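You operate a simulated robot arm through the tools that you are given. There is no shell and no other tool. Be economical: measure what you need, move in short steps, check, and stop when the job is done.

You are at the controls of a simulated two-armed robot. One attempt, no reset.

TASK
Take the grey vial and leave it on the blue plug on the grey table. Put the green block from the grey table on top of the orange divided tray. Take the water can cap from the grey table and put it on the table with a wood top. Put the pot labelled "1 mm" from the grey table in the blue hopper and the pot that says "3 mm" on the blue tile. Fetch the numbered tub from the grey table and set it on the top of the case. Put the ladle on the grey table away on the tub stand. The order is free. Set down upright: grey vial, green block, pot.

It is judged by the outcome, as a careful person would: the job done as asked, and still so three seconds after it is handed in. It fails if anything else is knocked over, pushed out of place, dropped, spilled or broken. A push-on lid holds only when it is set on centred and level and pressed home; a screw cap is set on level and turned clockwise until tight.

THE ROBOT
Two 6-joint arms with two-finger parallel grippers on one trunk, on a base that drives. Base frame: it is fixed to the floor where the robot stands at the start and does not move with it; the origin is under the middle of the robot, x ahead of it, y to its left, z up. Lengths are in mm, angles in rad, forces in N, time in s.
The left shoulder is at the start at [80, 216, 1597], the right one opposite. With the tool pointing down near the work surface each hand reaches from about 100 to 560 mm from the robot's upright axis, wherever it stands, measured 20 degrees to its own side. Places, roughly: blue hopper [4900, -400, 1000]; blue plug (5x5x3 cm) [800, -200, 700]; blue tile (12x9x2 cm) [1000, -600, 700]; divided tray (26x13x4 cm) [1000, 200, 700]; green block (6x6x9 cm) [800, -300, 800]; grey vial (4x4x6 cm) [500, 100, 800]; ladle (20x9x8 cm) [1000, -100, 800]; numbered tub [750, -1000, 750]; pot [1000, -500, 750]; table with a wood top [800, -1900, 700]; top of the case [-1400, -3100, 800]; tub stand (27x15 cm) [6520, -2780, 600]; water can cap (5x5x2 cm) [1000, -500, 700]. Payload 3.43 kg a hand.
Tool frame (each hand has its own): the origin (TCP) lies between the finger pads and is the grasp point; the fingertips stand 30 mm ahead of it; z points along the fingers, y is the line along which they close. The gripper opens to 94 mm. The fingers are 28 mm wide and 10 mm thick; the gripper's body (50 by 96 mm) begins 55 mm behind the TCP.
Orientation is that of the tool frame in the base frame, as a unit quaternion [x, y, z, w]. With the fingers straight down and closing along the base's y, the tool's x points along the base's -x, its y along +y and its z along -z.

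THE INTERFACE
- The arms move only by the tool nudge_tool. It takes "left_steps", "right_steps" or both (then of equal length, played together; a hand with none holds still); each is a list of rows, each a list of 7 numbers: the shift along the base's x, y, z in units of 25 mm (1.0 is 25 mm), then the turn, a rotation vector about the base's x, y, z in units of 6 degrees (1.0 is 6 degrees), then the closure, from 0 (fully open) to 1 (shut). In form: [[x, y, z, ax, ay, az, jaw], ...]. A call has 1 to 8 rows; each row shifts and turns the commanded pose from where the row before left it. A call with a number of a shift or a turn outside -1 to 1 is refused whole. A row lasts 0.2 s, in which the tool goes at most 50 mm and 0.15 rad; a call with a longer step from one row to the next is refused whole, and so is a gripper value outside its range. A pose out of reach is approached as far as the arm can. The call stops where the force on the tool passes 40 N (or 10 N more than at its start, if that is more) or the arm is blocked; 0.2 s more then pass. Each finger travels about 72 mm/s and halts on what it meets, pressing with about 35 N; the grip force reading is that of the motor and also rises with nothing between the fingers. The clock runs only during rows and for 0.2 s after the last one: add rows that do not move to give the fingers time. It gives the time, the measured TCP pose, the force on the tool (base axes), the opening and the grip force at its end, in the units of the frame above (readings bear some noise), with the torque about the TCP (base axes, N m) and any sound that the robot's microphone picked up.
- Cameras (640 x 400 px; columns grow to the right, rows downward): "scene" is now at [94.2, -3.2, 1740.2]; the picture's right is [-0.03, -1.00, 0.00], its down [-0.81, 0.02, -0.59] and it looks along [0.59, -0.02, -0.81] (base axes); focal length 254 px, centre (320, 200). "left" rides on the left gripper at [76, -14, -102] in its tool frame; the picture's right is [0.18, 0.98, 0.00], its down [-0.75, 0.14, -0.64] and it looks along [-0.63, 0.12, 0.77] (tool axes); focal length 243 px, centre (320, 200). "right" rides on the right gripper at [76, 14, -102] in its tool frame; the picture's right is [-0.18, 0.98, 0.00], its down [-0.75, -0.14, -0.64] and it looks along [-0.63, -0.12, 0.77] (tool axes); focal length 243 px, centre (320, 200). There is no depth. A picture from a camera that has moved, and an enlarged one, comes with that camera's place and axes in the base frame and with its lens. The place of the scene camera against the robot may be out by one fixed shift of up to 18 mm in any direction.
- grab_frame(camera): a new picture of that camera. No time passes.
- move_column(by): slides the trunk up (or, below 0, down) by that many mm; the arms and the scene camera ride with it, the base frame stays. It gives what a move gives, with no picture.
- roll_base(legs): drives the robot by 1 to 6 legs, each [ahead, left, turn to the left] in mm, mm and rad, along the robot's own axes; the way and the turn of a leg run together, so that a leg with both is an arc; at most 1500 mm and 3.142 rad a leg. The arms and the cameras ride along, it lands a little off, and it stops where it bumps. It gives what a move gives.
- turn_head(pan, tilt): turns the head with the scene camera to pan (to the left, within 1.501 rad either way) and tilt (down, from -0.506 to 1.204), counted from straight ahead of the robot. It gives what a move gives.
- zoom(camera, box): a new picture of the part [left, top, right, bottom] of that camera's present view, enlarged. No time passes.
- close_job(): hands the job in; it is judged then, once.

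Work in short steps. Places have to be worked out from the pictures, the camera data and where the tool is seen: move nearer, look again, correct. Check each grasp and each placing, and mend what went wrong. You have 207 turns and 202 pictures in all, those below and enlarged ones among them. Open the grippers and draw the arms clear of the work before you hand the job in, unless the task says otherwise; then end with one line.

The tools are called after ">>>" as a command line: name --argument value ..., lists and objects as JSON in quotes. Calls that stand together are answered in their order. nudge_tool: Moves the arms, as the interface text tells. Its arguments: {"type":"object","properties":{"left_steps":{"type":"array"},"right_steps":{"type":"array"}},"required":[]} The other tools are called the same way: move_column (by) slides the trunk up or down; roll_base (legs) drives the base; turn_head (pan, tilt) turns the head that bears the scene camera; grab_frame (camera) takes a picture; zoom (camera, box) takes an enlarged picture of a part of a camera's view; close_job () hands the job in.

At the start:

```text
time: 0.0
left_tcp_pos: [552.3, 68.2, 981.3]
left_tcp_rot: [0.0, 1.0, 0.0, 0.0]
left_contact_force: [0.3, 0.3, 0.1]
left_moment: [0.04, 0.01, 0.0]
left_finger_gap: 94.1
left_finger_force: 0.0
right_tcp_pos: [392.9, -313.1, 1020.1]
right_tcp_rot: [0.0, 1.0, 0.0, 0.0]
right_contact_force: [-0.5, 0.5, -0.8]
right_moment: [0.0, 0.0, 0.04]
right_finger_gap: 93.9
right_finger_force: 0.1
trunk travel left (down, up): [-827.0, 13.0]
robot x, y, heading: [-2.9, -0.9, -0.002]
head pan, tilt: [-0.028, 0.942]
```

scene: 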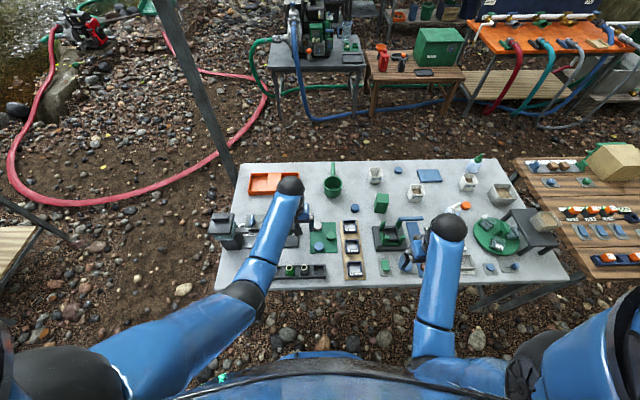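
right: 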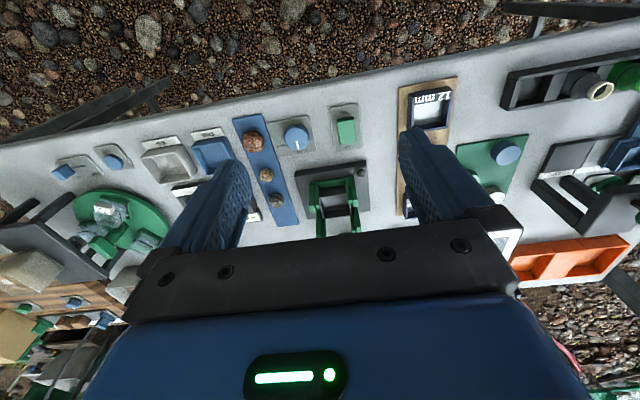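
left: 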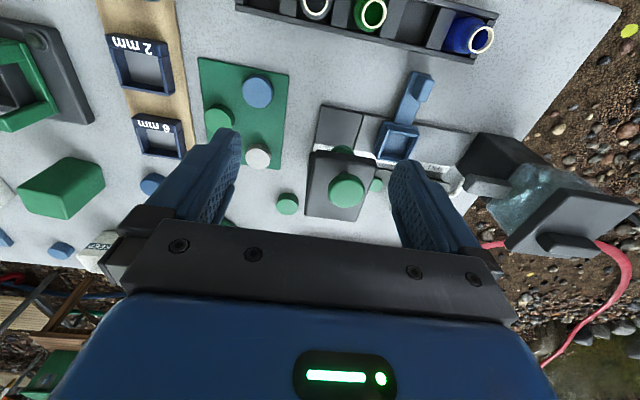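

I start by looking at the grey table closely through the scene camera.

>>> zoom --camera "scene" --box '[210, 150, 400, 290]'

>>> zoom --camera "scene" --box '[370, 150, 560, 290]'

>>> zoom --camera "scene" --box '[500, 130, 640, 290]'

```text
2.86 times, centred on (305, 220) of scene
camera zoom: at [94.2, -3.2, 1740.2], right [-0.03, -1.0, 0.0], down [-0.81, 0.02, -0.59], along [0.59, -0.02, -0.81], focal length 727 px, centre (363, 143)
```

zoom: 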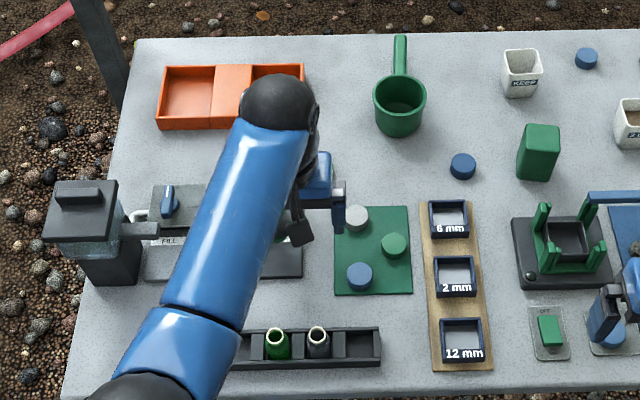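

```text
2.86 times, centred on (465, 220) of scene
camera zoom: at [94.2, -3.2, 1740.2], right [-0.03, -1.0, 0.0], down [-0.81, 0.02, -0.59], along [0.59, -0.02, -0.81], focal length 727 px, centre (-94, 143)
```

zoom: 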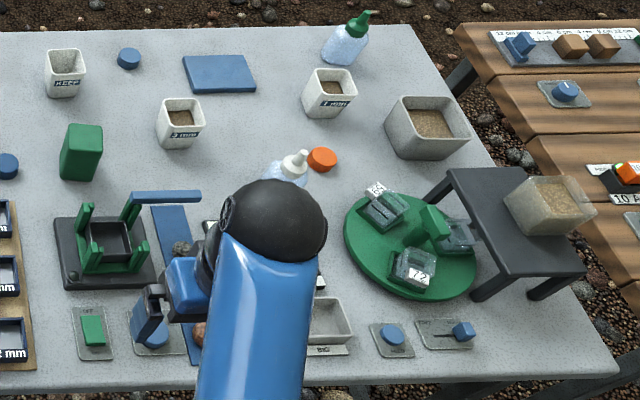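

```text
2.50 times, centred on (570, 210) of scene
camera zoom: at [94.2, -3.2, 1740.2], right [-0.03, -1.0, 0.0], down [-0.81, 0.02, -0.59], along [0.59, -0.02, -0.81], focal length 636 px, centre (-305, 175)
```

zoom: 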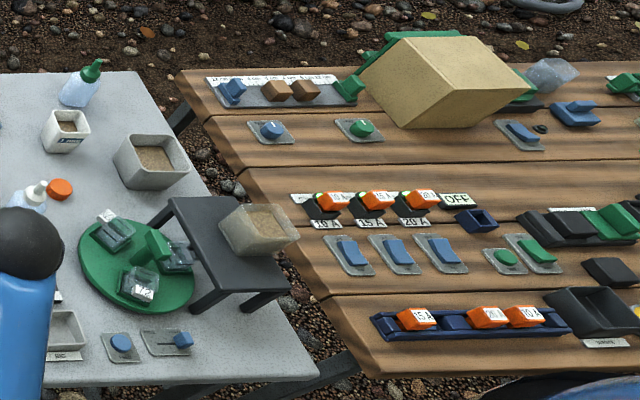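

I survey the surroundings: head up ahead first.

>>> turn_head --pan -0.2 --tilt 0.25

>>> grab_frame --camera "scene"

```text
time: 1.1
left_tcp_pos: [553.5, 68.2, 981.6]
left_tcp_rot: [0.0, 1.0, 0.0, 0.0]
left_contact_force: [-0.5, -0.7, 0.2]
left_moment: [0.02, -0.02, 0.02]
left_finger_gap: 93.9
left_finger_force: 0.0
right_tcp_pos: [393.0, -312.4, 1019.5]
right_tcp_rot: [0.0, 1.0, 0.0, 0.0]
right_contact_force: [0.3, 0.4, 0.7]
right_moment: [0.0, -0.01, 0.05]
right_finger_gap: 94.3
right_finger_force: 0.1
trunk travel left (down, up): [-827.0, 13.0]
robot x, y, heading: [-1.5, -0.8, 0.0]
head pan, tilt: [-0.201, 0.25]
```

```text
195 pictures are left
camera scene: at [112.9, -19.8, 1800.1], right [-0.2, -0.98, 0.0], down [-0.24, 0.05, -0.97], along [0.95, -0.19, -0.25], focal length 254 px, centre (320, 200)
```

scene: 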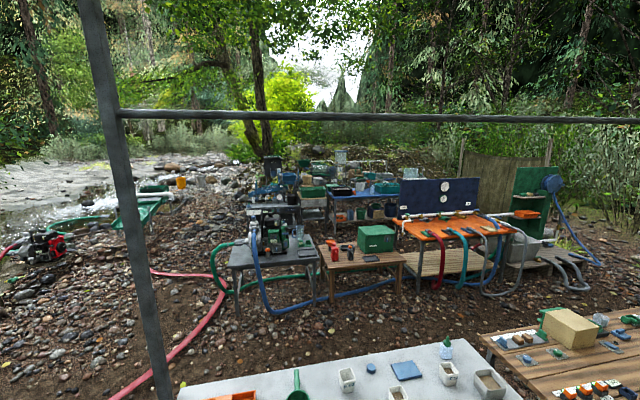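

Combined calls work. I look to the right and to the left.

>>> turn_head --pan -1.0 --tilt 0.4

>>> grab_frame --camera "scene"

>>> turn_head --pan -1.5 --tilt 0.3

>>> grab_frame --camera "scene"

>>> turn_head --pan -0.4 --tilt 0.3

>>> zoom --camera "scene" --box '[200, 130, 520, 330]'

>>> turn_head --pan 0.9 --tilt 0.4

>>> grab_frame --camera "scene"

```text
time: 2.2
left_tcp_pos: [552.9, 68.2, 980.7]
left_tcp_rot: [0.0, 1.0, 0.0, 0.0]
left_contact_force: [0.2, 0.5, 0.9]
left_moment: [-0.01, 0.01, -0.02]
left_finger_gap: 94.1
left_finger_force: 0.0
right_tcp_pos: [393.2, -312.8, 1018.4]
right_tcp_rot: [0.0, 1.0, -0.001, -0.001]
right_contact_force: [0.9, -0.6, 0.4]
right_moment: [0.0, 0.02, -0.03]
right_finger_gap: 94.2
right_finger_force: 0.2
trunk travel left (down, up): [-827.0, 13.0]
robot x, y, heading: [-0.4, 3.1, -0.001]
head pan, tilt: [-1.0, 0.4]
```

```text
194 pictures are left
camera scene: at [71.2, -79.2, 1786.2], right [-0.84, -0.54, 0.0], down [-0.21, 0.33, -0.92], along [0.5, -0.77, -0.39], focal length 254 px, centre (320, 200)
```

scene: 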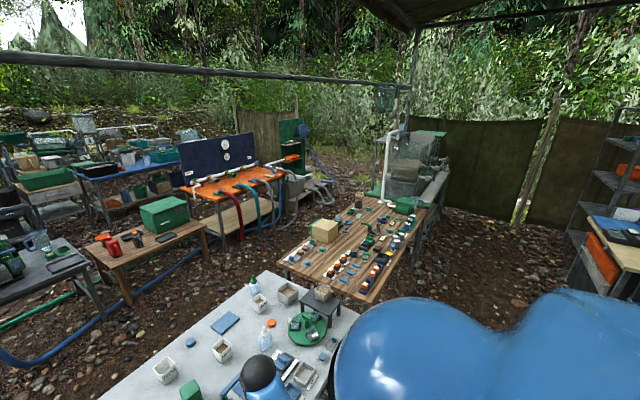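

```text
time: 3.1
left_tcp_pos: [552.3, 68.5, 981.8]
left_tcp_rot: [0.0, 1.0, 0.0, 0.001]
left_contact_force: [0.3, 0.0, 0.6]
left_moment: [0.01, 0.02, 0.0]
left_finger_gap: 93.7
left_finger_force: 0.1
right_tcp_pos: [393.5, -312.1, 1020.4]
right_tcp_rot: [0.0, 1.0, -0.001, 0.0]
right_contact_force: [0.4, 0.8, 0.8]
right_moment: [0.01, 0.0, 0.03]
right_finger_gap: 94.2
right_finger_force: 0.0
trunk travel left (down, up): [-827.0, 13.0]
robot x, y, heading: [-0.8, 2.8, -0.002]
head pan, tilt: [-1.499, 0.3]
```

```text
193 pictures are left
camera scene: at [27.9, -94.3, 1795.5], right [-1.0, -0.07, 0.0], down [-0.02, 0.3, -0.96], along [0.07, -0.95, -0.3], focal length 254 px, centre (320, 200)
```

scene: 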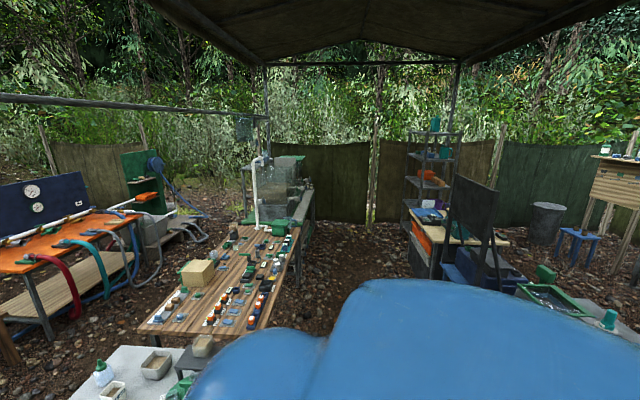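

```text
time: 4.5
left_tcp_pos: [552.4, 67.6, 981.8]
left_tcp_rot: [0.0, 1.0, 0.0, 0.0]
left_contact_force: [0.5, -0.3, -0.4]
left_moment: [0.0, 0.02, -0.04]
left_finger_gap: 94.1
left_finger_force: 0.1
right_tcp_pos: [392.5, -312.2, 1020.3]
right_tcp_rot: [0.0, 1.0, 0.0, 0.001]
right_contact_force: [0.2, -0.2, -0.6]
right_moment: [-0.02, -0.02, 0.02]
right_finger_gap: 94.1
right_finger_force: 0.1
trunk travel left (down, up): [-827.0, 13.0]
robot x, y, heading: [0.9, -1.0, -0.0]
head pan, tilt: [-0.4, 0.3]
```

```text
2.00 times, centred on (360, 230) of scene
camera zoom: at [107.2, -37.5, 1795.5], right [-0.39, -0.92, 0.0], down [-0.27, 0.12, -0.96], along [0.88, -0.37, -0.3], focal length 509 px, centre (240, 140)
```

zoom: 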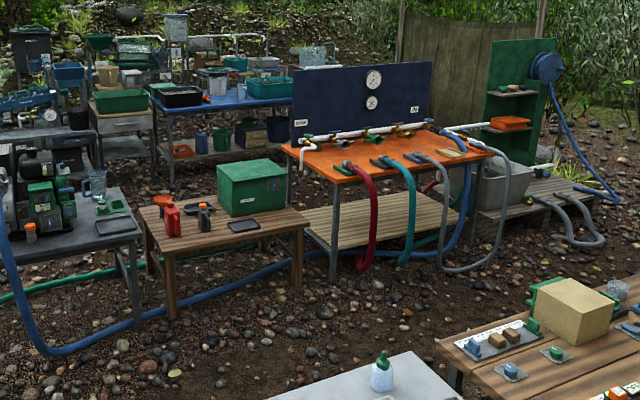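

```text
time: 5.9
left_tcp_pos: [552.5, 68.4, 980.9]
left_tcp_rot: [0.0, 1.0, 0.0, -0.001]
left_contact_force: [0.0, 0.2, 0.2]
left_moment: [0.01, 0.0, -0.02]
left_finger_gap: 93.8
left_finger_force: 0.0
right_tcp_pos: [393.6, -312.3, 1020.0]
right_tcp_rot: [0.0, 1.0, 0.0, -0.001]
right_contact_force: [0.0, -0.4, 0.1]
right_moment: [-0.02, -0.03, 0.0]
right_finger_gap: 94.5
right_finger_force: 0.1
trunk travel left (down, up): [-827.0, 13.0]
robot x, y, heading: [-0.7, 1.1, -0.005]
head pan, tilt: [0.901, 0.4]
```

```text
191 pictures are left
camera scene: at [78.7, 71.4, 1786.2], right [0.78, -0.62, 0.0], down [-0.24, -0.3, -0.92], along [0.57, 0.72, -0.39], focal length 254 px, centre (320, 200)
```

scene: 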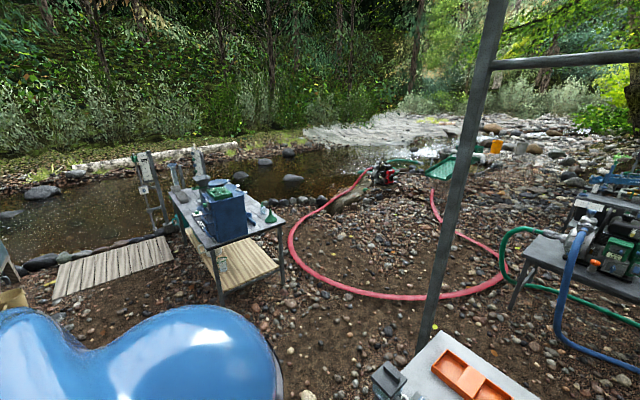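

The map is clear enough. I raise both hands and then lower the trunk to gain horizontal reach over the table.

>>> nudge_tool --left_steps '[[0, 0, 1, 0, 0, 0, 0], [0, 0, 1, 0, 0, 0, 0], [0, 0, 1, 0, 0, 0, 0], [0, 0, 1, 0, 0, 0, 0], [0, 0, 1, 0, 0, 0, 0], [0, 0, 1, 0, 0, 0, 0], [0, 0, 1, 0, 0, 0, 0], [0, 0, 1, 0, 0, 0, 0]]' --right_steps '[[0, 0, 1, 0, 0, 0, 0], [0, 0, 1, 0, 0, 0, 0], [0, 0, 1, 0, 0, 0, 0], [0, 0, 1, 0, 0, 0, 0], [0, 0, 1, 0, 0, 0, 0], [0, 0, 1, 0, 0, 0, 0], [0, 0, 1, 0, 0, 0, 0], [0, 0, 1, 0, 0, 0, 0]]'

>>> move_column --by -250

>>> turn_head --pan 0 --tilt 1.2

>>> grab_frame --camera "scene"

```text
time: 7.7
left_tcp_pos: [602.3, 52.8, 1119.3]
left_tcp_rot: [-0.001, 1.0, 0.0, 0.0]
left_contact_force: [0.0, 0.0, 0.2]
left_moment: [0.01, 0.01, 0.01]
left_finger_gap: 93.9
left_finger_force: 0.0
left hand out of reach, approached as far as the arm can: row 5, 6, 7, 8
right_tcp_pos: [396.3, -313.6, 1028.6]
right_tcp_rot: [0.0, 1.0, 0.001, 0.001]
right_contact_force: [0.9, -0.1, -1.1]
right_moment: [0.0, 0.02, -0.01]
right_finger_gap: 94.0
right_finger_force: 0.0
right hand out of reach, approached as far as the arm can: row 1, 2, 3, 4, 5, 6, 7, 8
trunk travel left (down, up): [-827.0, 13.0]
robot x, y, heading: [-1.2, 0.3, 0.003]
head pan, tilt: [0.901, 0.4]
```

```text
time: 9.9
left_tcp_pos: [603.3, 52.8, 904.5]
left_tcp_rot: [-0.003, 1.0, -0.002, 0.016]
left_contact_force: [-23.8, -8.6, 76.0]
left_moment: [4.91, 0.96, 1.4]
left_finger_gap: 93.5
left_finger_force: 0.1
right_tcp_pos: [393.6, -313.0, 798.1]
right_tcp_rot: [-0.001, 1.0, -0.001, 0.003]
right_contact_force: [0.4, 0.6, -0.7]
right_moment: [-0.01, 0.01, -0.01]
right_finger_gap: 93.9
right_finger_force: 0.1
trunk travel left (down, up): [-595.0, 245.0]
robot x, y, heading: [-0.6, -3.2, 0.005]
head pan, tilt: [0.901, 0.4]
heard: click
stopped: the force on the tool passed its limit at 140 N (the readings are from after the stop); the commanded pose is now the measured one
```

```text
time: 11.1
left_tcp_pos: [604.0, 52.6, 901.9]
left_tcp_rot: [-0.002, 1.0, -0.002, 0.018]
left_contact_force: [-1.4, 0.4, 34.7]
left_moment: [1.78, -0.14, -0.03]
left_finger_gap: 93.8
left_finger_force: 0.0
right_tcp_pos: [393.2, -312.4, 800.0]
right_tcp_rot: [-0.001, 1.0, 0.0, 0.003]
right_contact_force: [-0.2, 0.4, -0.8]
right_moment: [0.02, 0.0, 0.01]
right_finger_gap: 94.0
right_finger_force: 0.0
trunk travel left (down, up): [-595.0, 245.0]
robot x, y, heading: [1.5, -3.2, -0.003]
head pan, tilt: [0.0, 1.201]
```

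```text
190 pictures are left
camera scene: at [71.9, -1.9, 1492.0], right [0.0, -1.0, 0.0], down [-0.93, 0.0, -0.37], along [0.37, 0.0, -0.93], focal length 254 px, centre (320, 200)
```

scene: 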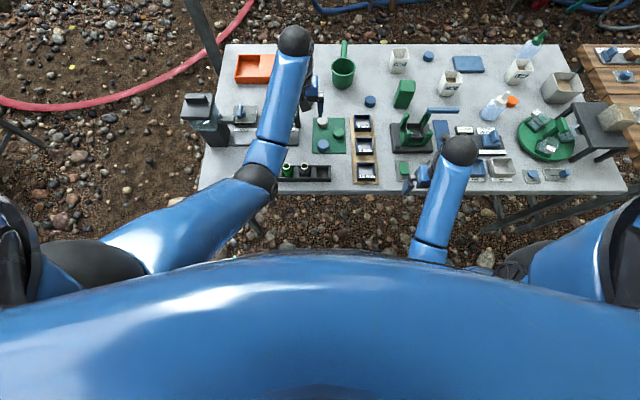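

The left fingertips pressed on something standing about 870 high and it clicked. I raise the left hand and look at what it touched.

>>> nudge_tool --left_steps '[[0, 0, 1, 0, 0, 0, 0], [0, 0, 1, 0, 0, 0, 0], [0, 0, 1, 0, 0, 0, 0]]'

>>> grab_frame --camera "left"

>>> zoom --camera "scene" --box '[180, 80, 380, 200]'

```text
time: 11.9
left_tcp_pos: [640.6, 43.6, 936.9]
left_tcp_rot: [-0.001, 1.0, -0.002, 0.013]
left_contact_force: [0.3, 0.0, 0.2]
left_moment: [-0.02, -0.04, 0.02]
left_finger_gap: 93.9
left_finger_force: 0.1
left hand out of reach, approached as far as the arm can: row 1, 2, 3
right_tcp_pos: [396.7, -312.7, 796.6]
right_tcp_rot: [-0.001, 1.0, 0.0, 0.002]
right_contact_force: [-0.8, -0.5, 0.4]
right_moment: [-0.02, -0.02, 0.0]
right_finger_gap: 94.0
right_finger_force: 0.0
trunk travel left (down, up): [-595.0, 245.0]
robot x, y, heading: [4.1, -6.8, 0.003]
head pan, tilt: [0.0, 1.201]
```

```text
189 pictures are left
camera left: at [561.9, 29.3, 1038.8], right [-0.19, 0.98, -0.01], down [0.74, 0.15, 0.66], along [0.65, 0.12, -0.75], focal length 243 px, centre (320, 200)
```

left: 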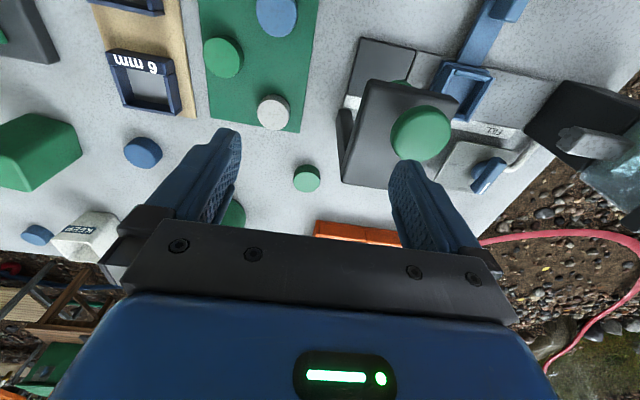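

```text
3.20 times, centred on (280, 140) of scene
camera zoom: at [76.1, -1.3, 1491.5], right [0.0, -1.0, 0.0], down [-0.93, 0.0, -0.36], along [0.36, 0.0, -0.93], focal length 814 px, centre (448, 392)
```

zoom: 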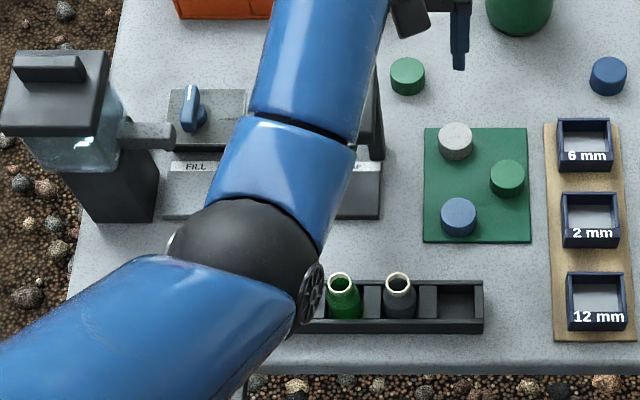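

The hand pressed the green push-button on the black stand; nothing looks displaced. I test how far forward the left hand can reach at this trunk height.

>>> nudge_tool --left_steps '[[1, 0, 0, 0, 0, 0, 0], [1, 0, 0, 0, 0, 0, 0], [1, 0, 0, 0, 0, 0, 0], [1, 0, 0, 0, 0, 0, 0], [1, 0, 0, 0, 0, 0, 0], [1, 0, 0, 0, 0, 0, 0], [1, 0, 0, 0, 0, 0, 0], [1, 0, 0, 0, 0, 0, 0]]'

>>> zoom --camera "left" --box '[220, 0, 620, 250]'

>>> zoom --camera "scene" --box '[180, 20, 420, 200]'

```text
time: 13.7
left_tcp_pos: [741.7, 59.4, 946.6]
left_tcp_rot: [-0.002, 1.0, -0.002, 0.013]
left_contact_force: [-0.2, -0.6, -0.7]
left_moment: [0.03, 0.0, 0.02]
left_finger_gap: 94.1
left_finger_force: 0.1
left hand out of reach, approached as far as the arm can: row 4, 5, 6, 7, 8
right_tcp_pos: [396.3, -312.8, 797.5]
right_tcp_rot: [0.0, 1.0, 0.0, 0.001]
right_contact_force: [-0.1, -0.1, 0.6]
right_moment: [-0.01, -0.02, 0.0]
right_finger_gap: 93.8
right_finger_force: 0.0
trunk travel left (down, up): [-595.0, 245.0]
robot x, y, heading: [2.8, -0.3, -0.003]
head pan, tilt: [0.0, 1.201]
```

```text
1.60 times, centred on (420, 125) of left
camera zoom: at [662.5, 45.9, 1049.0], right [-0.19, 0.98, -0.01], down [0.74, 0.15, 0.66], along [0.65, 0.12, -0.75], focal length 388 px, centre (160, 320)
```

zoom: 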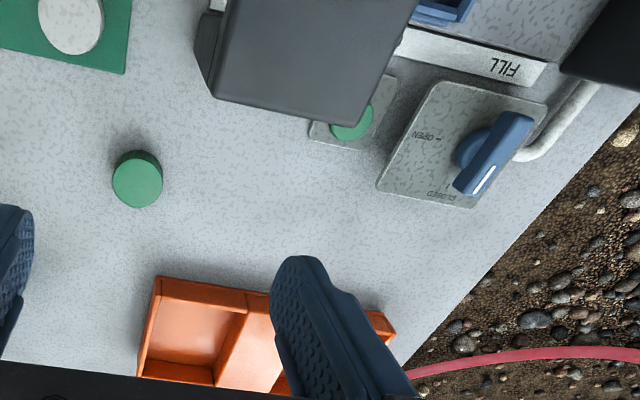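

```text
2.22 times, centred on (300, 110) of scene
camera zoom: at [77.0, -1.2, 1491.6], right [0.0, -1.0, 0.0], down [-0.93, 0.0, -0.36], along [0.36, 0.0, -0.93], focal length 566 px, centre (364, 400)
```

zoom: 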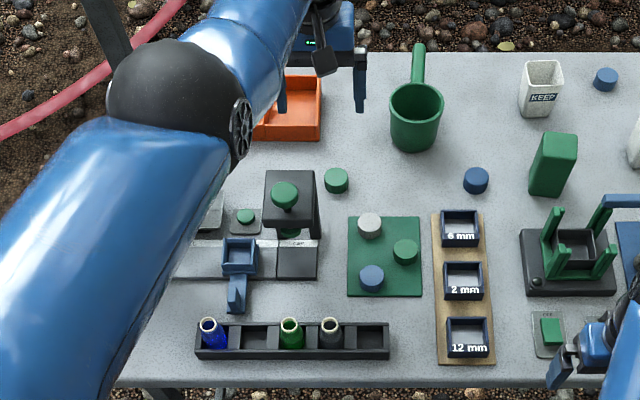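

The valve still reads CLOSED and all looks in place. Reach now is ~740 mm from the axis. I raise the trunk 150 mm for clearance and test how close the base can drive to the table.

>>> move_column --by 150

>>> roll_base --legs '[[100, 0, 0]]'

>>> grab_frame --camera "right"

```text
time: 15.4
left_tcp_pos: [741.4, 59.7, 1097.0]
left_tcp_rot: [-0.002, 1.0, -0.001, 0.014]
left_contact_force: [-0.4, -0.2, 0.3]
left_moment: [-0.01, 0.03, 0.04]
left_finger_gap: 93.9
left_finger_force: 0.0
right_tcp_pos: [396.5, -312.6, 946.7]
right_tcp_rot: [0.0, 1.0, -0.002, 0.001]
right_contact_force: [0.8, -0.3, 0.1]
right_moment: [0.02, -0.01, 0.01]
right_finger_gap: 94.0
right_finger_force: 0.0
trunk travel left (down, up): [-745.0, 95.0]
robot x, y, heading: [-0.6, -0.4, 0.0]
head pan, tilt: [0.0, 1.201]
```

```text
time: 16.6
left_tcp_pos: [836.6, 59.2, 1102.1]
left_tcp_rot: [-0.002, 1.0, -0.002, 0.016]
left_contact_force: [-0.2, 0.0, 0.2]
left_moment: [-0.02, -0.04, 0.01]
left_finger_gap: 94.1
left_finger_force: 0.0
right_tcp_pos: [493.4, -311.9, 949.6]
right_tcp_rot: [-0.001, 1.0, -0.001, 0.003]
right_contact_force: [-0.1, 0.1, 0.2]
right_moment: [-0.01, -0.05, 0.0]
right_finger_gap: 94.0
right_finger_force: 0.0
trunk travel left (down, up): [-745.0, 95.0]
robot x, y, heading: [98.7, -1.1, 0.001]
head pan, tilt: [0.0, 1.201]
```

```text
185 pictures are left
camera right: at [416.5, -298.0, 1051.2], right [0.18, 0.98, 0.0], down [0.75, -0.14, 0.65], along [0.64, -0.12, -0.76], focal length 243 px, centre (320, 200)
```

right: 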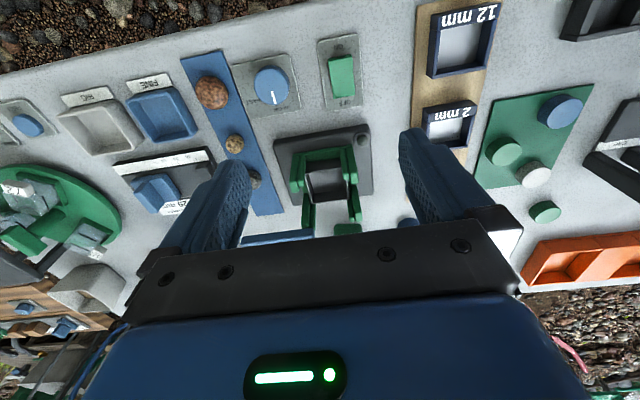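

No bump yet; I go on in small legs.

>>> roll_base --legs '[[80, 0, 0]]'

>>> roll_base --legs '[[60, 0, 0]]'

>>> grab_frame --camera "scene"

```text
time: 17.6
left_tcp_pos: [912.4, 61.6, 1102.9]
left_tcp_rot: [-0.003, 1.0, -0.001, 0.017]
left_contact_force: [-0.4, -0.7, 0.5]
left_moment: [0.03, -0.06, -0.05]
left_finger_gap: 94.1
left_finger_force: 0.1
right_tcp_pos: [569.2, -311.6, 951.0]
right_tcp_rot: [-0.002, 1.0, 0.001, 0.004]
right_contact_force: [-0.3, 0.4, -0.3]
right_moment: [0.01, -0.02, 0.0]
right_finger_gap: 94.0
right_finger_force: 0.0
trunk travel left (down, up): [-745.0, 95.0]
robot x, y, heading: [179.6, 2.0, 0.001]
head pan, tilt: [0.0, 1.201]
```

```text
time: 18.6
left_tcp_pos: [973.5, 60.3, 1102.6]
left_tcp_rot: [-0.001, 1.0, -0.002, 0.017]
left_contact_force: [-0.4, -0.2, -0.4]
left_moment: [-0.01, -0.05, 0.03]
left_finger_gap: 94.0
left_finger_force: 0.0
right_tcp_pos: [628.8, -312.0, 950.3]
right_tcp_rot: [-0.002, 1.0, 0.0, 0.004]
right_contact_force: [-0.7, -0.4, 0.2]
right_moment: [0.0, -0.04, 0.01]
right_finger_gap: 94.1
right_finger_force: 0.0
trunk travel left (down, up): [-745.0, 95.0]
robot x, y, heading: [239.5, 0.2, 0.002]
head pan, tilt: [0.0, 1.201]
```

```text
184 pictures are left
camera scene: at [304.4, -0.5, 1642.3], right [0.0, -1.0, 0.0], down [-0.93, 0.0, -0.37], along [0.37, 0.0, -0.93], focal length 254 px, centre (320, 200)
```

scene: 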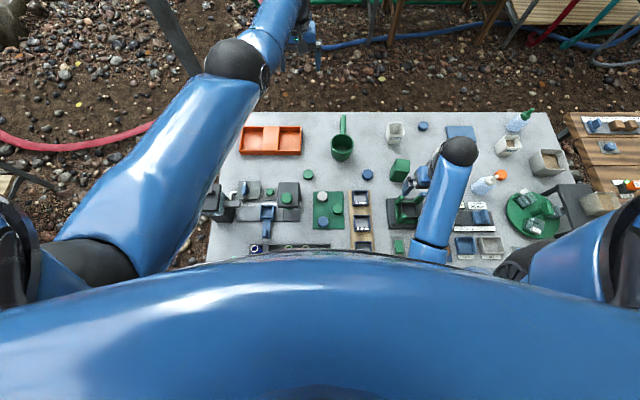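

Still free at x=240. One more leg of 60.

>>> roll_base --legs '[[60, 0, 0]]'

>>> zoom --camera "scene" --box '[200, 90, 420, 260]'

>>> zoom --camera "scene" --box '[380, 90, 600, 260]'

```text
time: 19.6
left_tcp_pos: [1029.9, 62.8, 1103.5]
left_tcp_rot: [-0.002, 1.0, -0.002, 0.017]
left_contact_force: [-1.1, 0.5, 1.5]
left_moment: [-0.03, -0.06, -0.03]
left_finger_gap: 93.9
left_finger_force: 0.0
right_tcp_pos: [684.6, -310.5, 951.1]
right_tcp_rot: [-0.002, 1.0, 0.001, 0.004]
right_contact_force: [-0.4, 0.4, 0.7]
right_moment: [-0.01, -0.06, -0.01]
right_finger_gap: 93.9
right_finger_force: 0.0
trunk travel left (down, up): [-745.0, 95.0]
robot x, y, heading: [291.8, -0.4, 0.002]
head pan, tilt: [0.0, 1.201]
```

```text
2.35 times, centred on (310, 175) of scene
camera zoom: at [360.6, -0.3, 1642.4], right [0.0, -1.0, 0.0], down [-0.93, 0.0, -0.37], along [0.37, 0.0, -0.93], focal length 599 px, centre (344, 259)
```

zoom: 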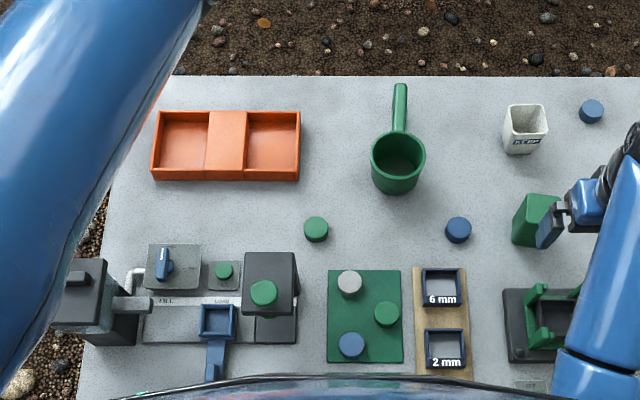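

```text
2.35 times, centred on (490, 175) of scene
camera zoom: at [360.6, -0.3, 1642.4], right [0.0, -1.0, 0.0], down [-0.93, 0.0, -0.37], along [0.37, 0.0, -0.93], focal length 599 px, centre (-80, 259)
```

zoom: 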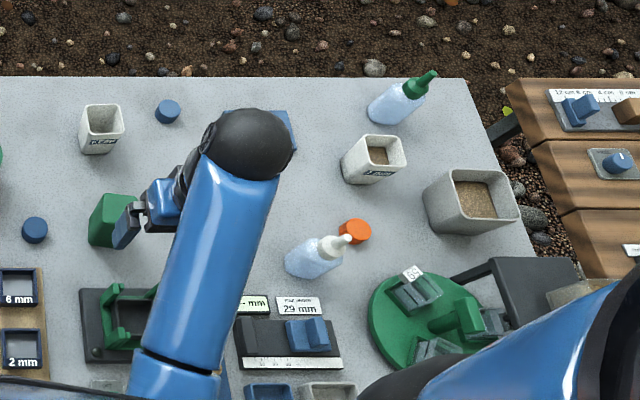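

Base is at x=292 with all of the table in reach. I move the right hand to the right to inspect the tubs for numbers.

>>> nudge_tool --right_steps '[[0, -1, 0.5, 0, 0, 0, 0], [0, -1, 0.5, 0, 0, 0, 0], [0, -1, 0.5, 0, 0, 0, 0], [0, -1, 0.5, 0, 0, 0, 0], [0, -1, 0.5, 0, 0, 0, 0], [0, -1, 0.5, 0, 0, 0, 0], [0, -1, 0, 0, 0, 0, 0], [0, -1, 0, 0, 0, 0, 0]]'

>>> nudge_tool --right_steps '[[0, -1, 0, 0, 0, 0, 0], [0, -1, 0, 0, 0, 0, 0], [0, -1, 0, 0, 0, 0, 0], [0, -1, 0, 0, 0, 0, 0], [0, -1, 0, 0, 0, 0, 0], [0, -1, 0, 0, 0, 0, 0], [0, -1, 0, 0, 0, 0, 0], [0, -1, 0, 0, 0, 0, 0]]'

>>> grab_frame --camera "right"

>>> grab_frame --camera "scene"

```text
time: 21.4
left_tcp_pos: [1037.1, 61.2, 1098.0]
left_tcp_rot: [-0.003, 1.0, -0.001, 0.013]
left_contact_force: [0.2, -0.2, -0.5]
left_moment: [0.02, 0.02, -0.01]
left_finger_gap: 94.2
left_finger_force: 0.1
right_tcp_pos: [701.1, -517.6, 962.2]
right_tcp_rot: [-0.001, 1.0, 0.0, 0.0]
right_contact_force: [-0.6, 0.4, -0.9]
right_moment: [-0.01, 0.01, 0.01]
right_finger_gap: 94.2
right_finger_force: 0.1
right hand out of reach, approached as far as the arm can: row 1, 2, 3, 4, 5, 6
trunk travel left (down, up): [-745.0, 95.0]
robot x, y, heading: [297.4, -1.0, 0.004]
head pan, tilt: [0.0, 1.201]
```

```text
time: 23.2
left_tcp_pos: [1036.9, 61.0, 1097.0]
left_tcp_rot: [-0.003, 1.0, -0.001, 0.013]
left_contact_force: [-0.1, -0.2, -0.5]
left_moment: [0.02, -0.02, 0.0]
left_finger_gap: 94.0
left_finger_force: 0.1
right_tcp_pos: [699.7, -719.5, 958.4]
right_tcp_rot: [-0.002, 1.0, 0.0, 0.0]
right_contact_force: [-0.6, -1.3, -0.4]
right_moment: [0.02, 0.0, -0.02]
right_finger_gap: 94.1
right_finger_force: 0.0
trunk travel left (down, up): [-745.0, 95.0]
robot x, y, heading: [293.5, 0.6, 0.004]
head pan, tilt: [0.0, 1.201]
```

```text
181 pictures are left
camera right: at [624.3, -704.5, 1060.2], right [0.18, 0.98, 0.0], down [0.75, -0.14, 0.64], along [0.63, -0.12, -0.77], focal length 243 px, centre (320, 200)
```

right: 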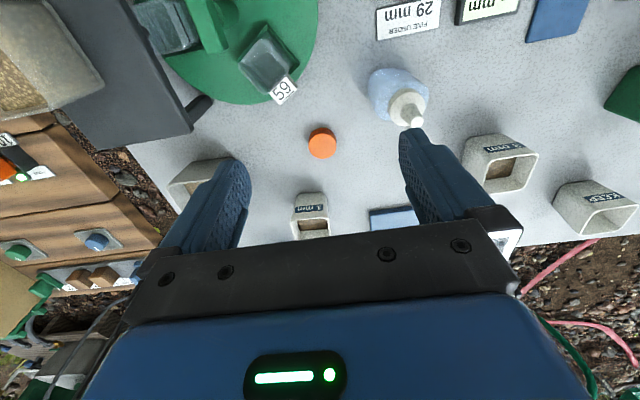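

```text
180 pictures are left
camera scene: at [372.4, -1.5, 1641.5], right [0.0, -1.0, 0.0], down [-0.93, 0.0, -0.36], along [0.36, 0.0, -0.93], focal length 254 px, centre (320, 200)
```

scene: 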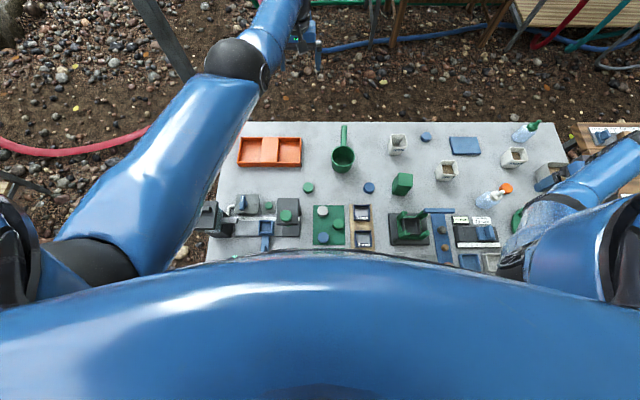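

The turntable tubs carry tags (59 seen). I strafe the base 350 mm to the right to see the big tub and the other tubs.

>>> roll_base --legs '[[0, -350, 0]]'

>>> grab_frame --camera "right"

>>> grab_frame --camera "scene"

```text
time: 25.4
left_tcp_pos: [1039.0, -266.8, 1097.3]
left_tcp_rot: [-0.008, 1.0, -0.002, 0.013]
left_contact_force: [0.6, -0.5, 0.6]
left_moment: [-0.02, 0.0, 0.01]
left_finger_gap: 94.3
left_finger_force: 0.1
right_tcp_pos: [710.3, -1050.6, 959.5]
right_tcp_rot: [-0.007, 1.0, -0.002, 0.0]
right_contact_force: [1.0, 0.0, 0.0]
right_moment: [-0.01, 0.01, 0.02]
right_finger_gap: 93.8
right_finger_force: 0.0
trunk travel left (down, up): [-745.0, 95.0]
robot x, y, heading: [298.7, -336.4, 0.017]
head pan, tilt: [0.0, 1.201]
```

```text
179 pictures are left
camera right: at [635.0, -1037.0, 1062.7], right [0.17, 0.99, 0.0], down [0.76, -0.13, 0.64], along [0.63, -0.11, -0.77], focal length 243 px, centre (320, 200)
```

right: 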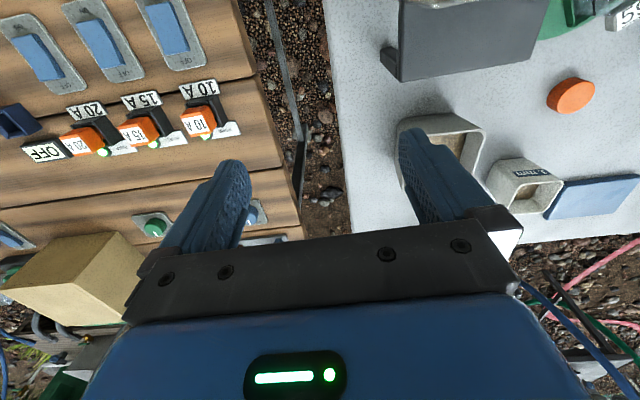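

```text
178 pictures are left
camera scene: at [375.1, -335.2, 1641.6], right [0.01, -1.0, 0.0], down [-0.93, -0.01, -0.36], along [0.36, 0.0, -0.93], focal length 254 px, centre (320, 200)
```

scene: 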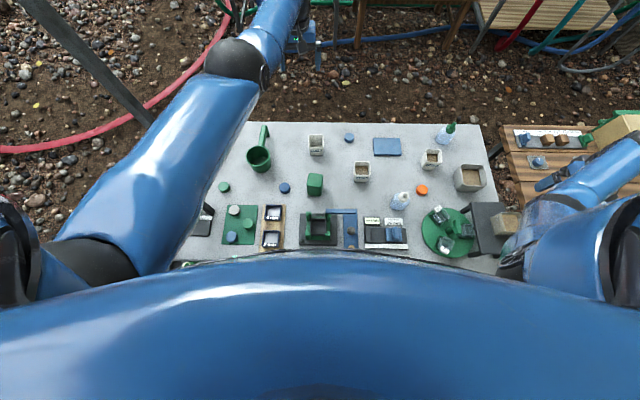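

>>> zoom --camera "scene" --box '[380, 140, 530, 265]'

>>> zoom --camera "scene" --box '[290, 110, 450, 220]'

```text
3.20 times, centred on (455, 202) of scene
camera zoom: at [375.1, -335.2, 1641.6], right [0.01, -1.0, 0.0], down [-0.93, -0.01, -0.36], along [0.36, 0.0, -0.93], focal length 814 px, centre (-112, 192)
```

zoom: 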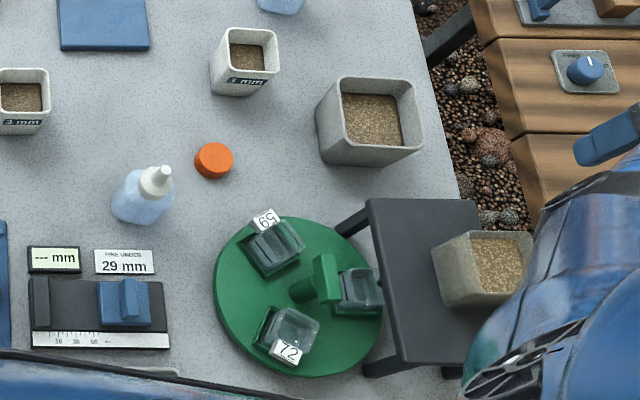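

```text
3.64 times, centred on (370, 165) of scene
camera zoom: at [375.1, -335.2, 1641.6], right [0.01, -1.0, 0.0], down [-0.93, -0.01, -0.36], along [0.36, 0.0, -0.93], focal length 925 px, centre (138, 327)
```

zoom: 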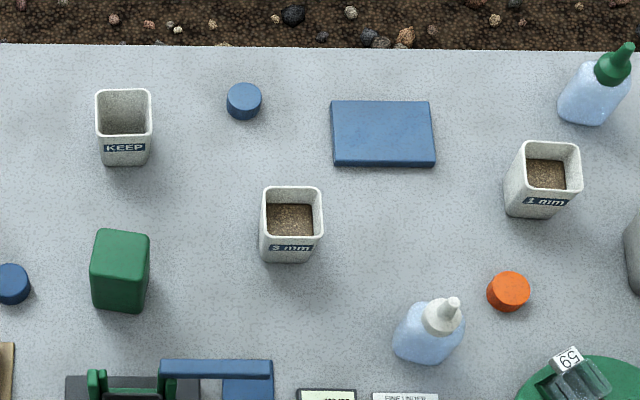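

The big tub shows no number from here. I move the right hand back toward me to view the tub on the black stand and the turntable's third tub.

>>> nudge_tool --right_steps '[[-1, 0.3, 0, 0, 0, 0, 0], [-1, 0.3, 0, 0, 0, 0, 0], [-1, 0.3, 0, 0, 0, 0, 0], [-1, 0.3, 0, 0, 0, 0, 0], [-1, 0.3, 0, 0, 0, 0, 0], [-1, 0.3, 0, 0, 0, 0, 0], [-1, 0.3, 0, 0, 0, 0, 0], [-1, 0.3, 0, 0, 0, 0, 0]]'

>>> grab_frame --camera "right"

```text
time: 27.2
left_tcp_pos: [1038.1, -267.0, 1098.2]
left_tcp_rot: [-0.008, 1.0, -0.002, 0.015]
left_contact_force: [-0.8, 0.2, 0.4]
left_moment: [-0.02, 0.0, -0.03]
left_finger_gap: 93.9
left_finger_force: 0.1
right_tcp_pos: [512.3, -992.8, 960.3]
right_tcp_rot: [-0.007, 1.0, 0.0, -0.001]
right_contact_force: [-0.2, -0.7, -0.1]
right_moment: [0.02, 0.01, 0.01]
right_finger_gap: 93.8
right_finger_force: 0.0
trunk travel left (down, up): [-745.0, 95.0]
robot x, y, heading: [295.0, -334.7, 0.015]
head pan, tilt: [0.0, 1.201]
```

```text
175 pictures are left
camera right: at [436.0, -978.6, 1062.0], right [0.17, 0.99, 0.0], down [0.76, -0.13, 0.64], along [0.63, -0.11, -0.77], focal length 243 px, centre (320, 200)
```

right: 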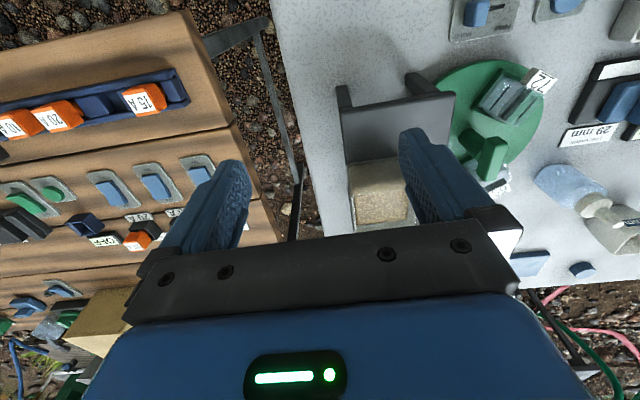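

>>> zoom --camera "right" --box '[320, 30, 600, 230]'

```text
2.00 times, centred on (460, 130) of right
camera zoom: at [436.0, -978.6, 1062.0], right [0.17, 0.99, 0.0], down [0.76, -0.13, 0.64], along [0.63, -0.11, -0.77], focal length 485 px, centre (40, 340)
```

zoom: 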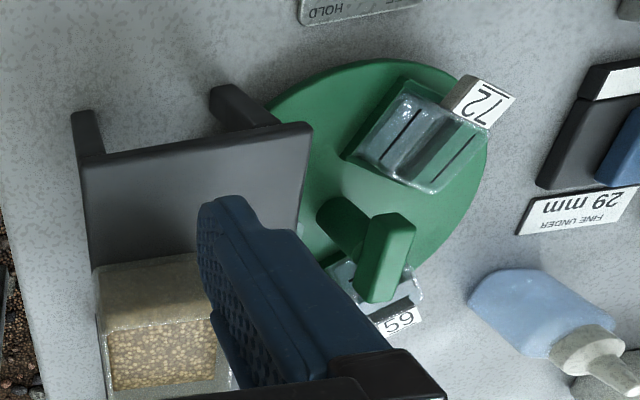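

The tubs' numbering I will settle later from close by. Now the 3 mm pot: I bring the right hand above it (about [825,-500]) at height.

>>> nudge_tool --right_steps '[[0.6, 1, 0, 0, 0, 0, 0], [0.6, 1, 0, 0, 0, 0, 0], [0.6, 1, 0, 0, 0, 0, 0], [0.6, 1, 0, 0, 0, 0, 0], [0.6, 1, 0, 0, 0, 0, 0], [0.6, 1, 0, 0, 0, 0, 0], [0.6, 1, 0, 0, 0, 0, 0], [0.6, 1, 0, 0, 0, 0, 0]]'

>>> nudge_tool --right_steps '[[0.6, 1, 0, 0, 0, 0, 0], [0.6, 1, 0, 0, 0, 0, 0], [0.6, 1, 0, 0, 0, 0, 0], [0.6, 1, 0, 0, 0, 0, 0], [0.6, 1, 0, 0, 0, 0, 0], [0.6, 1, 0, 0, 0, 0, 0], [0.4, 1, 0, 0, 0, 0, 0], [0, 1, 0, 0, 0, 0, 0]]'

>>> move_column --by -100

>>> grab_frame --camera "right"

```text
time: 29.0
left_tcp_pos: [1038.9, -268.5, 1097.1]
left_tcp_rot: [-0.009, 1.0, -0.002, 0.013]
left_contact_force: [-0.4, -0.1, 0.0]
left_moment: [0.0, -0.01, -0.01]
left_finger_gap: 94.0
left_finger_force: 0.2
right_tcp_pos: [633.5, -792.0, 949.3]
right_tcp_rot: [-0.007, 1.0, -0.001, 0.0]
right_contact_force: [0.4, 0.1, 0.0]
right_moment: [0.05, 0.01, 0.01]
right_finger_gap: 94.2
right_finger_force: 0.1
right hand out of reach, approached as far as the arm can: row 5, 6, 7
trunk travel left (down, up): [-745.0, 95.0]
robot x, y, heading: [296.3, -337.7, 0.014]
head pan, tilt: [0.0, 1.201]
```

```text
time: 30.8
left_tcp_pos: [1039.1, -269.4, 1097.5]
left_tcp_rot: [-0.008, 1.0, -0.002, 0.013]
left_contact_force: [0.1, 0.1, 0.2]
left_moment: [0.0, -0.01, 0.0]
left_finger_gap: 94.0
left_finger_force: 0.0
right_tcp_pos: [731.6, -591.6, 948.6]
right_tcp_rot: [-0.007, 1.0, -0.001, 0.0]
right_contact_force: [0.0, 0.8, -0.2]
right_moment: [-0.01, -0.01, -0.04]
right_finger_gap: 93.8
right_finger_force: 0.0
trunk travel left (down, up): [-745.0, 95.0]
robot x, y, heading: [298.3, -343.0, 0.018]
head pan, tilt: [0.0, 1.201]
```

```text
time: 32.1
left_tcp_pos: [1039.1, -268.4, 997.3]
left_tcp_rot: [-0.008, 1.0, -0.001, 0.013]
left_contact_force: [-0.5, -0.4, 0.7]
left_moment: [0.01, 0.02, 0.0]
left_finger_gap: 94.1
left_finger_force: 0.1
right_tcp_pos: [732.3, -593.1, 847.8]
right_tcp_rot: [-0.008, 1.0, 0.001, -0.001]
right_contact_force: [0.0, -1.3, -0.4]
right_moment: [0.0, -0.02, -0.01]
right_finger_gap: 93.9
right_finger_force: 0.0
trunk travel left (down, up): [-645.0, 195.0]
robot x, y, heading: [302.0, -339.9, 0.015]
head pan, tilt: [0.0, 1.201]
```

```text
173 pictures are left
camera right: at [655.7, -579.1, 950.6], right [0.17, 0.99, 0.0], down [0.76, -0.13, 0.64], along [0.63, -0.11, -0.77], focal length 243 px, centre (320, 200)
```

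right: 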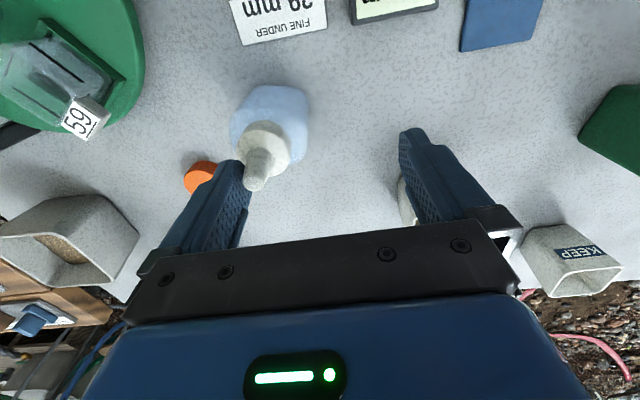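

I move forward and left over the 3 mm pot.

>>> nudge_tool --right_steps '[[0, 1, 0, 0, 0, 0, 0], [0, 1, 0, 0, 0, 0, 0], [0.5, 0.8, 0, 0, 0, 0, 0], [0.5, 0.6, 0, 0, 0, 0, 0], [0.5, 0, 0, 0, 0, 0, 0]]'

>>> grab_frame --camera "right"

>>> zoom --camera "scene" --box '[280, 80, 440, 200]'

```text
time: 33.3
left_tcp_pos: [1038.8, -269.4, 997.7]
left_tcp_rot: [-0.007, 1.0, -0.002, 0.013]
left_contact_force: [0.1, -0.1, -0.8]
left_moment: [0.01, 0.0, 0.01]
left_finger_gap: 93.7
left_finger_force: 0.1
right_tcp_pos: [769.6, -506.6, 847.6]
right_tcp_rot: [-0.007, 1.0, 0.0, 0.0]
right_contact_force: [0.2, -0.7, 0.3]
right_moment: [-0.01, -0.01, -0.03]
right_finger_gap: 93.8
right_finger_force: 0.0
trunk travel left (down, up): [-645.0, 195.0]
robot x, y, heading: [297.2, -337.9, 0.014]
head pan, tilt: [0.0, 1.201]
```

```text
172 pictures are left
camera right: at [693.9, -492.7, 950.2], right [0.17, 0.99, 0.0], down [0.76, -0.13, 0.64], along [0.63, -0.11, -0.77], focal length 243 px, centre (320, 200)
```

right: 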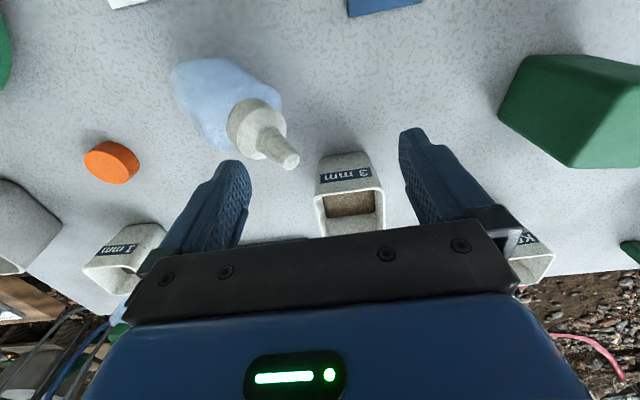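

```text
3.33 times, centred on (360, 140) of scene
camera zoom: at [375.6, -338.5, 1541.5], right [0.01, -1.0, 0.0], down [-0.93, -0.01, -0.36], along [0.36, 0.01, -0.93], focal length 848 px, centre (187, 400)
```

zoom: 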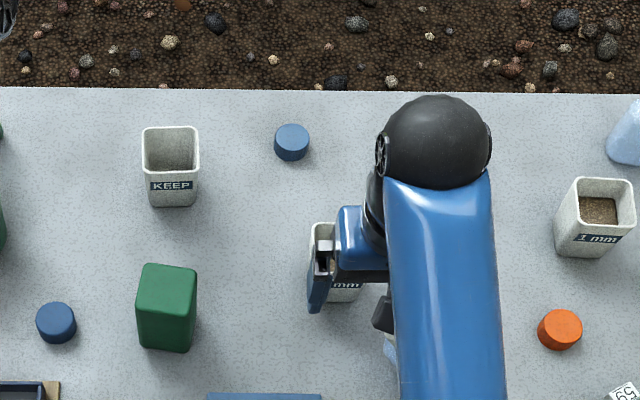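

By parallax the table top is z≈700, the 3 mm pot is centred about [860,-492] with rim at ~778. I move over it and down to z≈752.

>>> nudge_tool --right_steps '[[1, 0.2, 0, 0, 0, 0, 0], [1, 0.2, 0, 0, 0, 0, 0], [1, 0.2, 0, 0, 0, 0, 0], [0.6, 0, 0, 0, 0, 0, 0], [0, 0, 0, 0, 0, 0, 0]]'

>>> grab_frame --camera "right"

>>> zoom --camera "scene" --box '[280, 80, 440, 200]'

```text
time: 34.5
left_tcp_pos: [1039.8, -269.4, 997.9]
left_tcp_rot: [-0.007, 1.0, -0.002, 0.013]
left_contact_force: [-0.2, 0.1, -0.6]
left_moment: [-0.04, 0.0, 0.01]
left_finger_gap: 94.0
left_finger_force: 0.0
right_tcp_pos: [859.6, -490.9, 849.2]
right_tcp_rot: [-0.007, 1.0, 0.0, -0.001]
right_contact_force: [0.5, -0.1, 0.3]
right_moment: [-0.03, 0.01, 0.01]
right_finger_gap: 94.1
right_finger_force: 0.1
trunk travel left (down, up): [-645.0, 195.0]
robot x, y, heading: [300.5, -339.2, 0.012]
head pan, tilt: [0.0, 1.201]
```

```text
170 pictures are left
camera right: at [784.4, -477.7, 951.6], right [0.17, 0.99, 0.0], down [0.76, -0.13, 0.64], along [0.63, -0.11, -0.77], focal length 243 px, centre (320, 200)
```

right: 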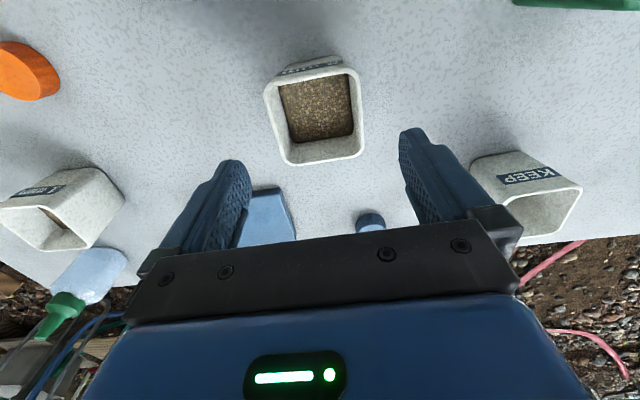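

```text
3.33 times, centred on (360, 140) of scene
camera zoom: at [375.0, -338.6, 1541.6], right [0.01, -1.0, 0.0], down [-0.93, -0.01, -0.36], along [0.36, 0.01, -0.93], focal length 848 px, centre (187, 400)
```

zoom: 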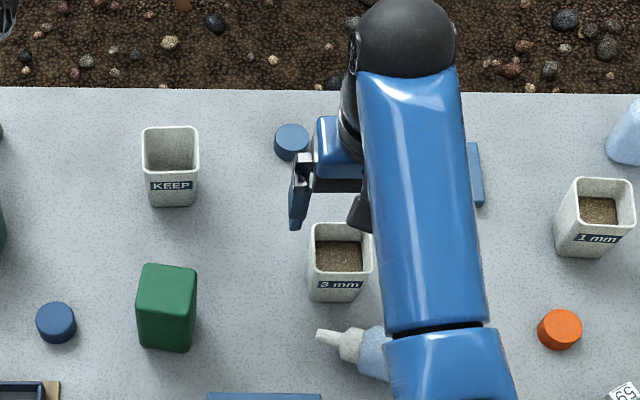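

Refined: pot rim centre about [850,-491], top ≈788. I correct by -10 mm in x and go down, then close.

>>> nudge_tool --right_steps '[[-0.4, 0, 0, 0, 0, 0, 0], [0, 0, -1, 0, 0, 0, 0], [0, 0, -1, 0, 0, 0, 0], [0, 0, -1, 0, 0, 0, 0], [0, 0, -0.7, 0, 0, 0, 0], [0, 0, 0, 0, 0, 0, 0]]'

>>> grab_frame --camera "right"

```text
time: 35.9
left_tcp_pos: [1038.9, -269.2, 997.3]
left_tcp_rot: [-0.008, 1.0, -0.001, 0.012]
left_contact_force: [0.3, 0.9, 0.8]
left_moment: [0.01, 0.01, 0.01]
left_finger_gap: 93.8
left_finger_force: 0.0
right_tcp_pos: [848.9, -490.8, 755.2]
right_tcp_rot: [-0.007, 1.0, 0.0, 0.0]
right_contact_force: [0.9, 0.0, -0.5]
right_moment: [0.0, 0.01, -0.06]
right_finger_gap: 94.1
right_finger_force: 0.0
trunk travel left (down, up): [-645.0, 195.0]
robot x, y, heading: [295.8, -338.4, 0.013]
head pan, tilt: [0.0, 1.201]
```

```text
168 pictures are left
camera right: at [773.5, -477.2, 857.6], right [0.17, 0.99, 0.0], down [0.76, -0.13, 0.64], along [0.63, -0.11, -0.77], focal length 243 px, centre (320, 200)
```

right: 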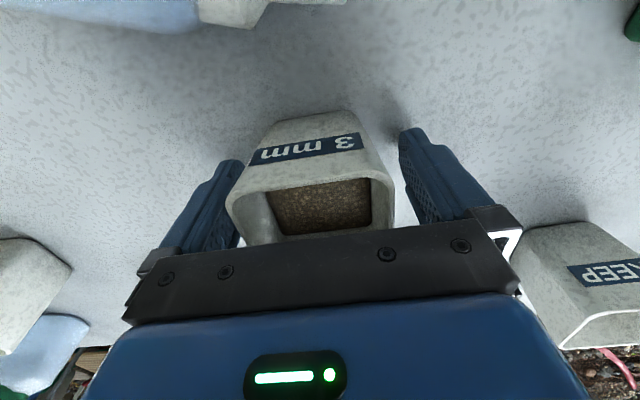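

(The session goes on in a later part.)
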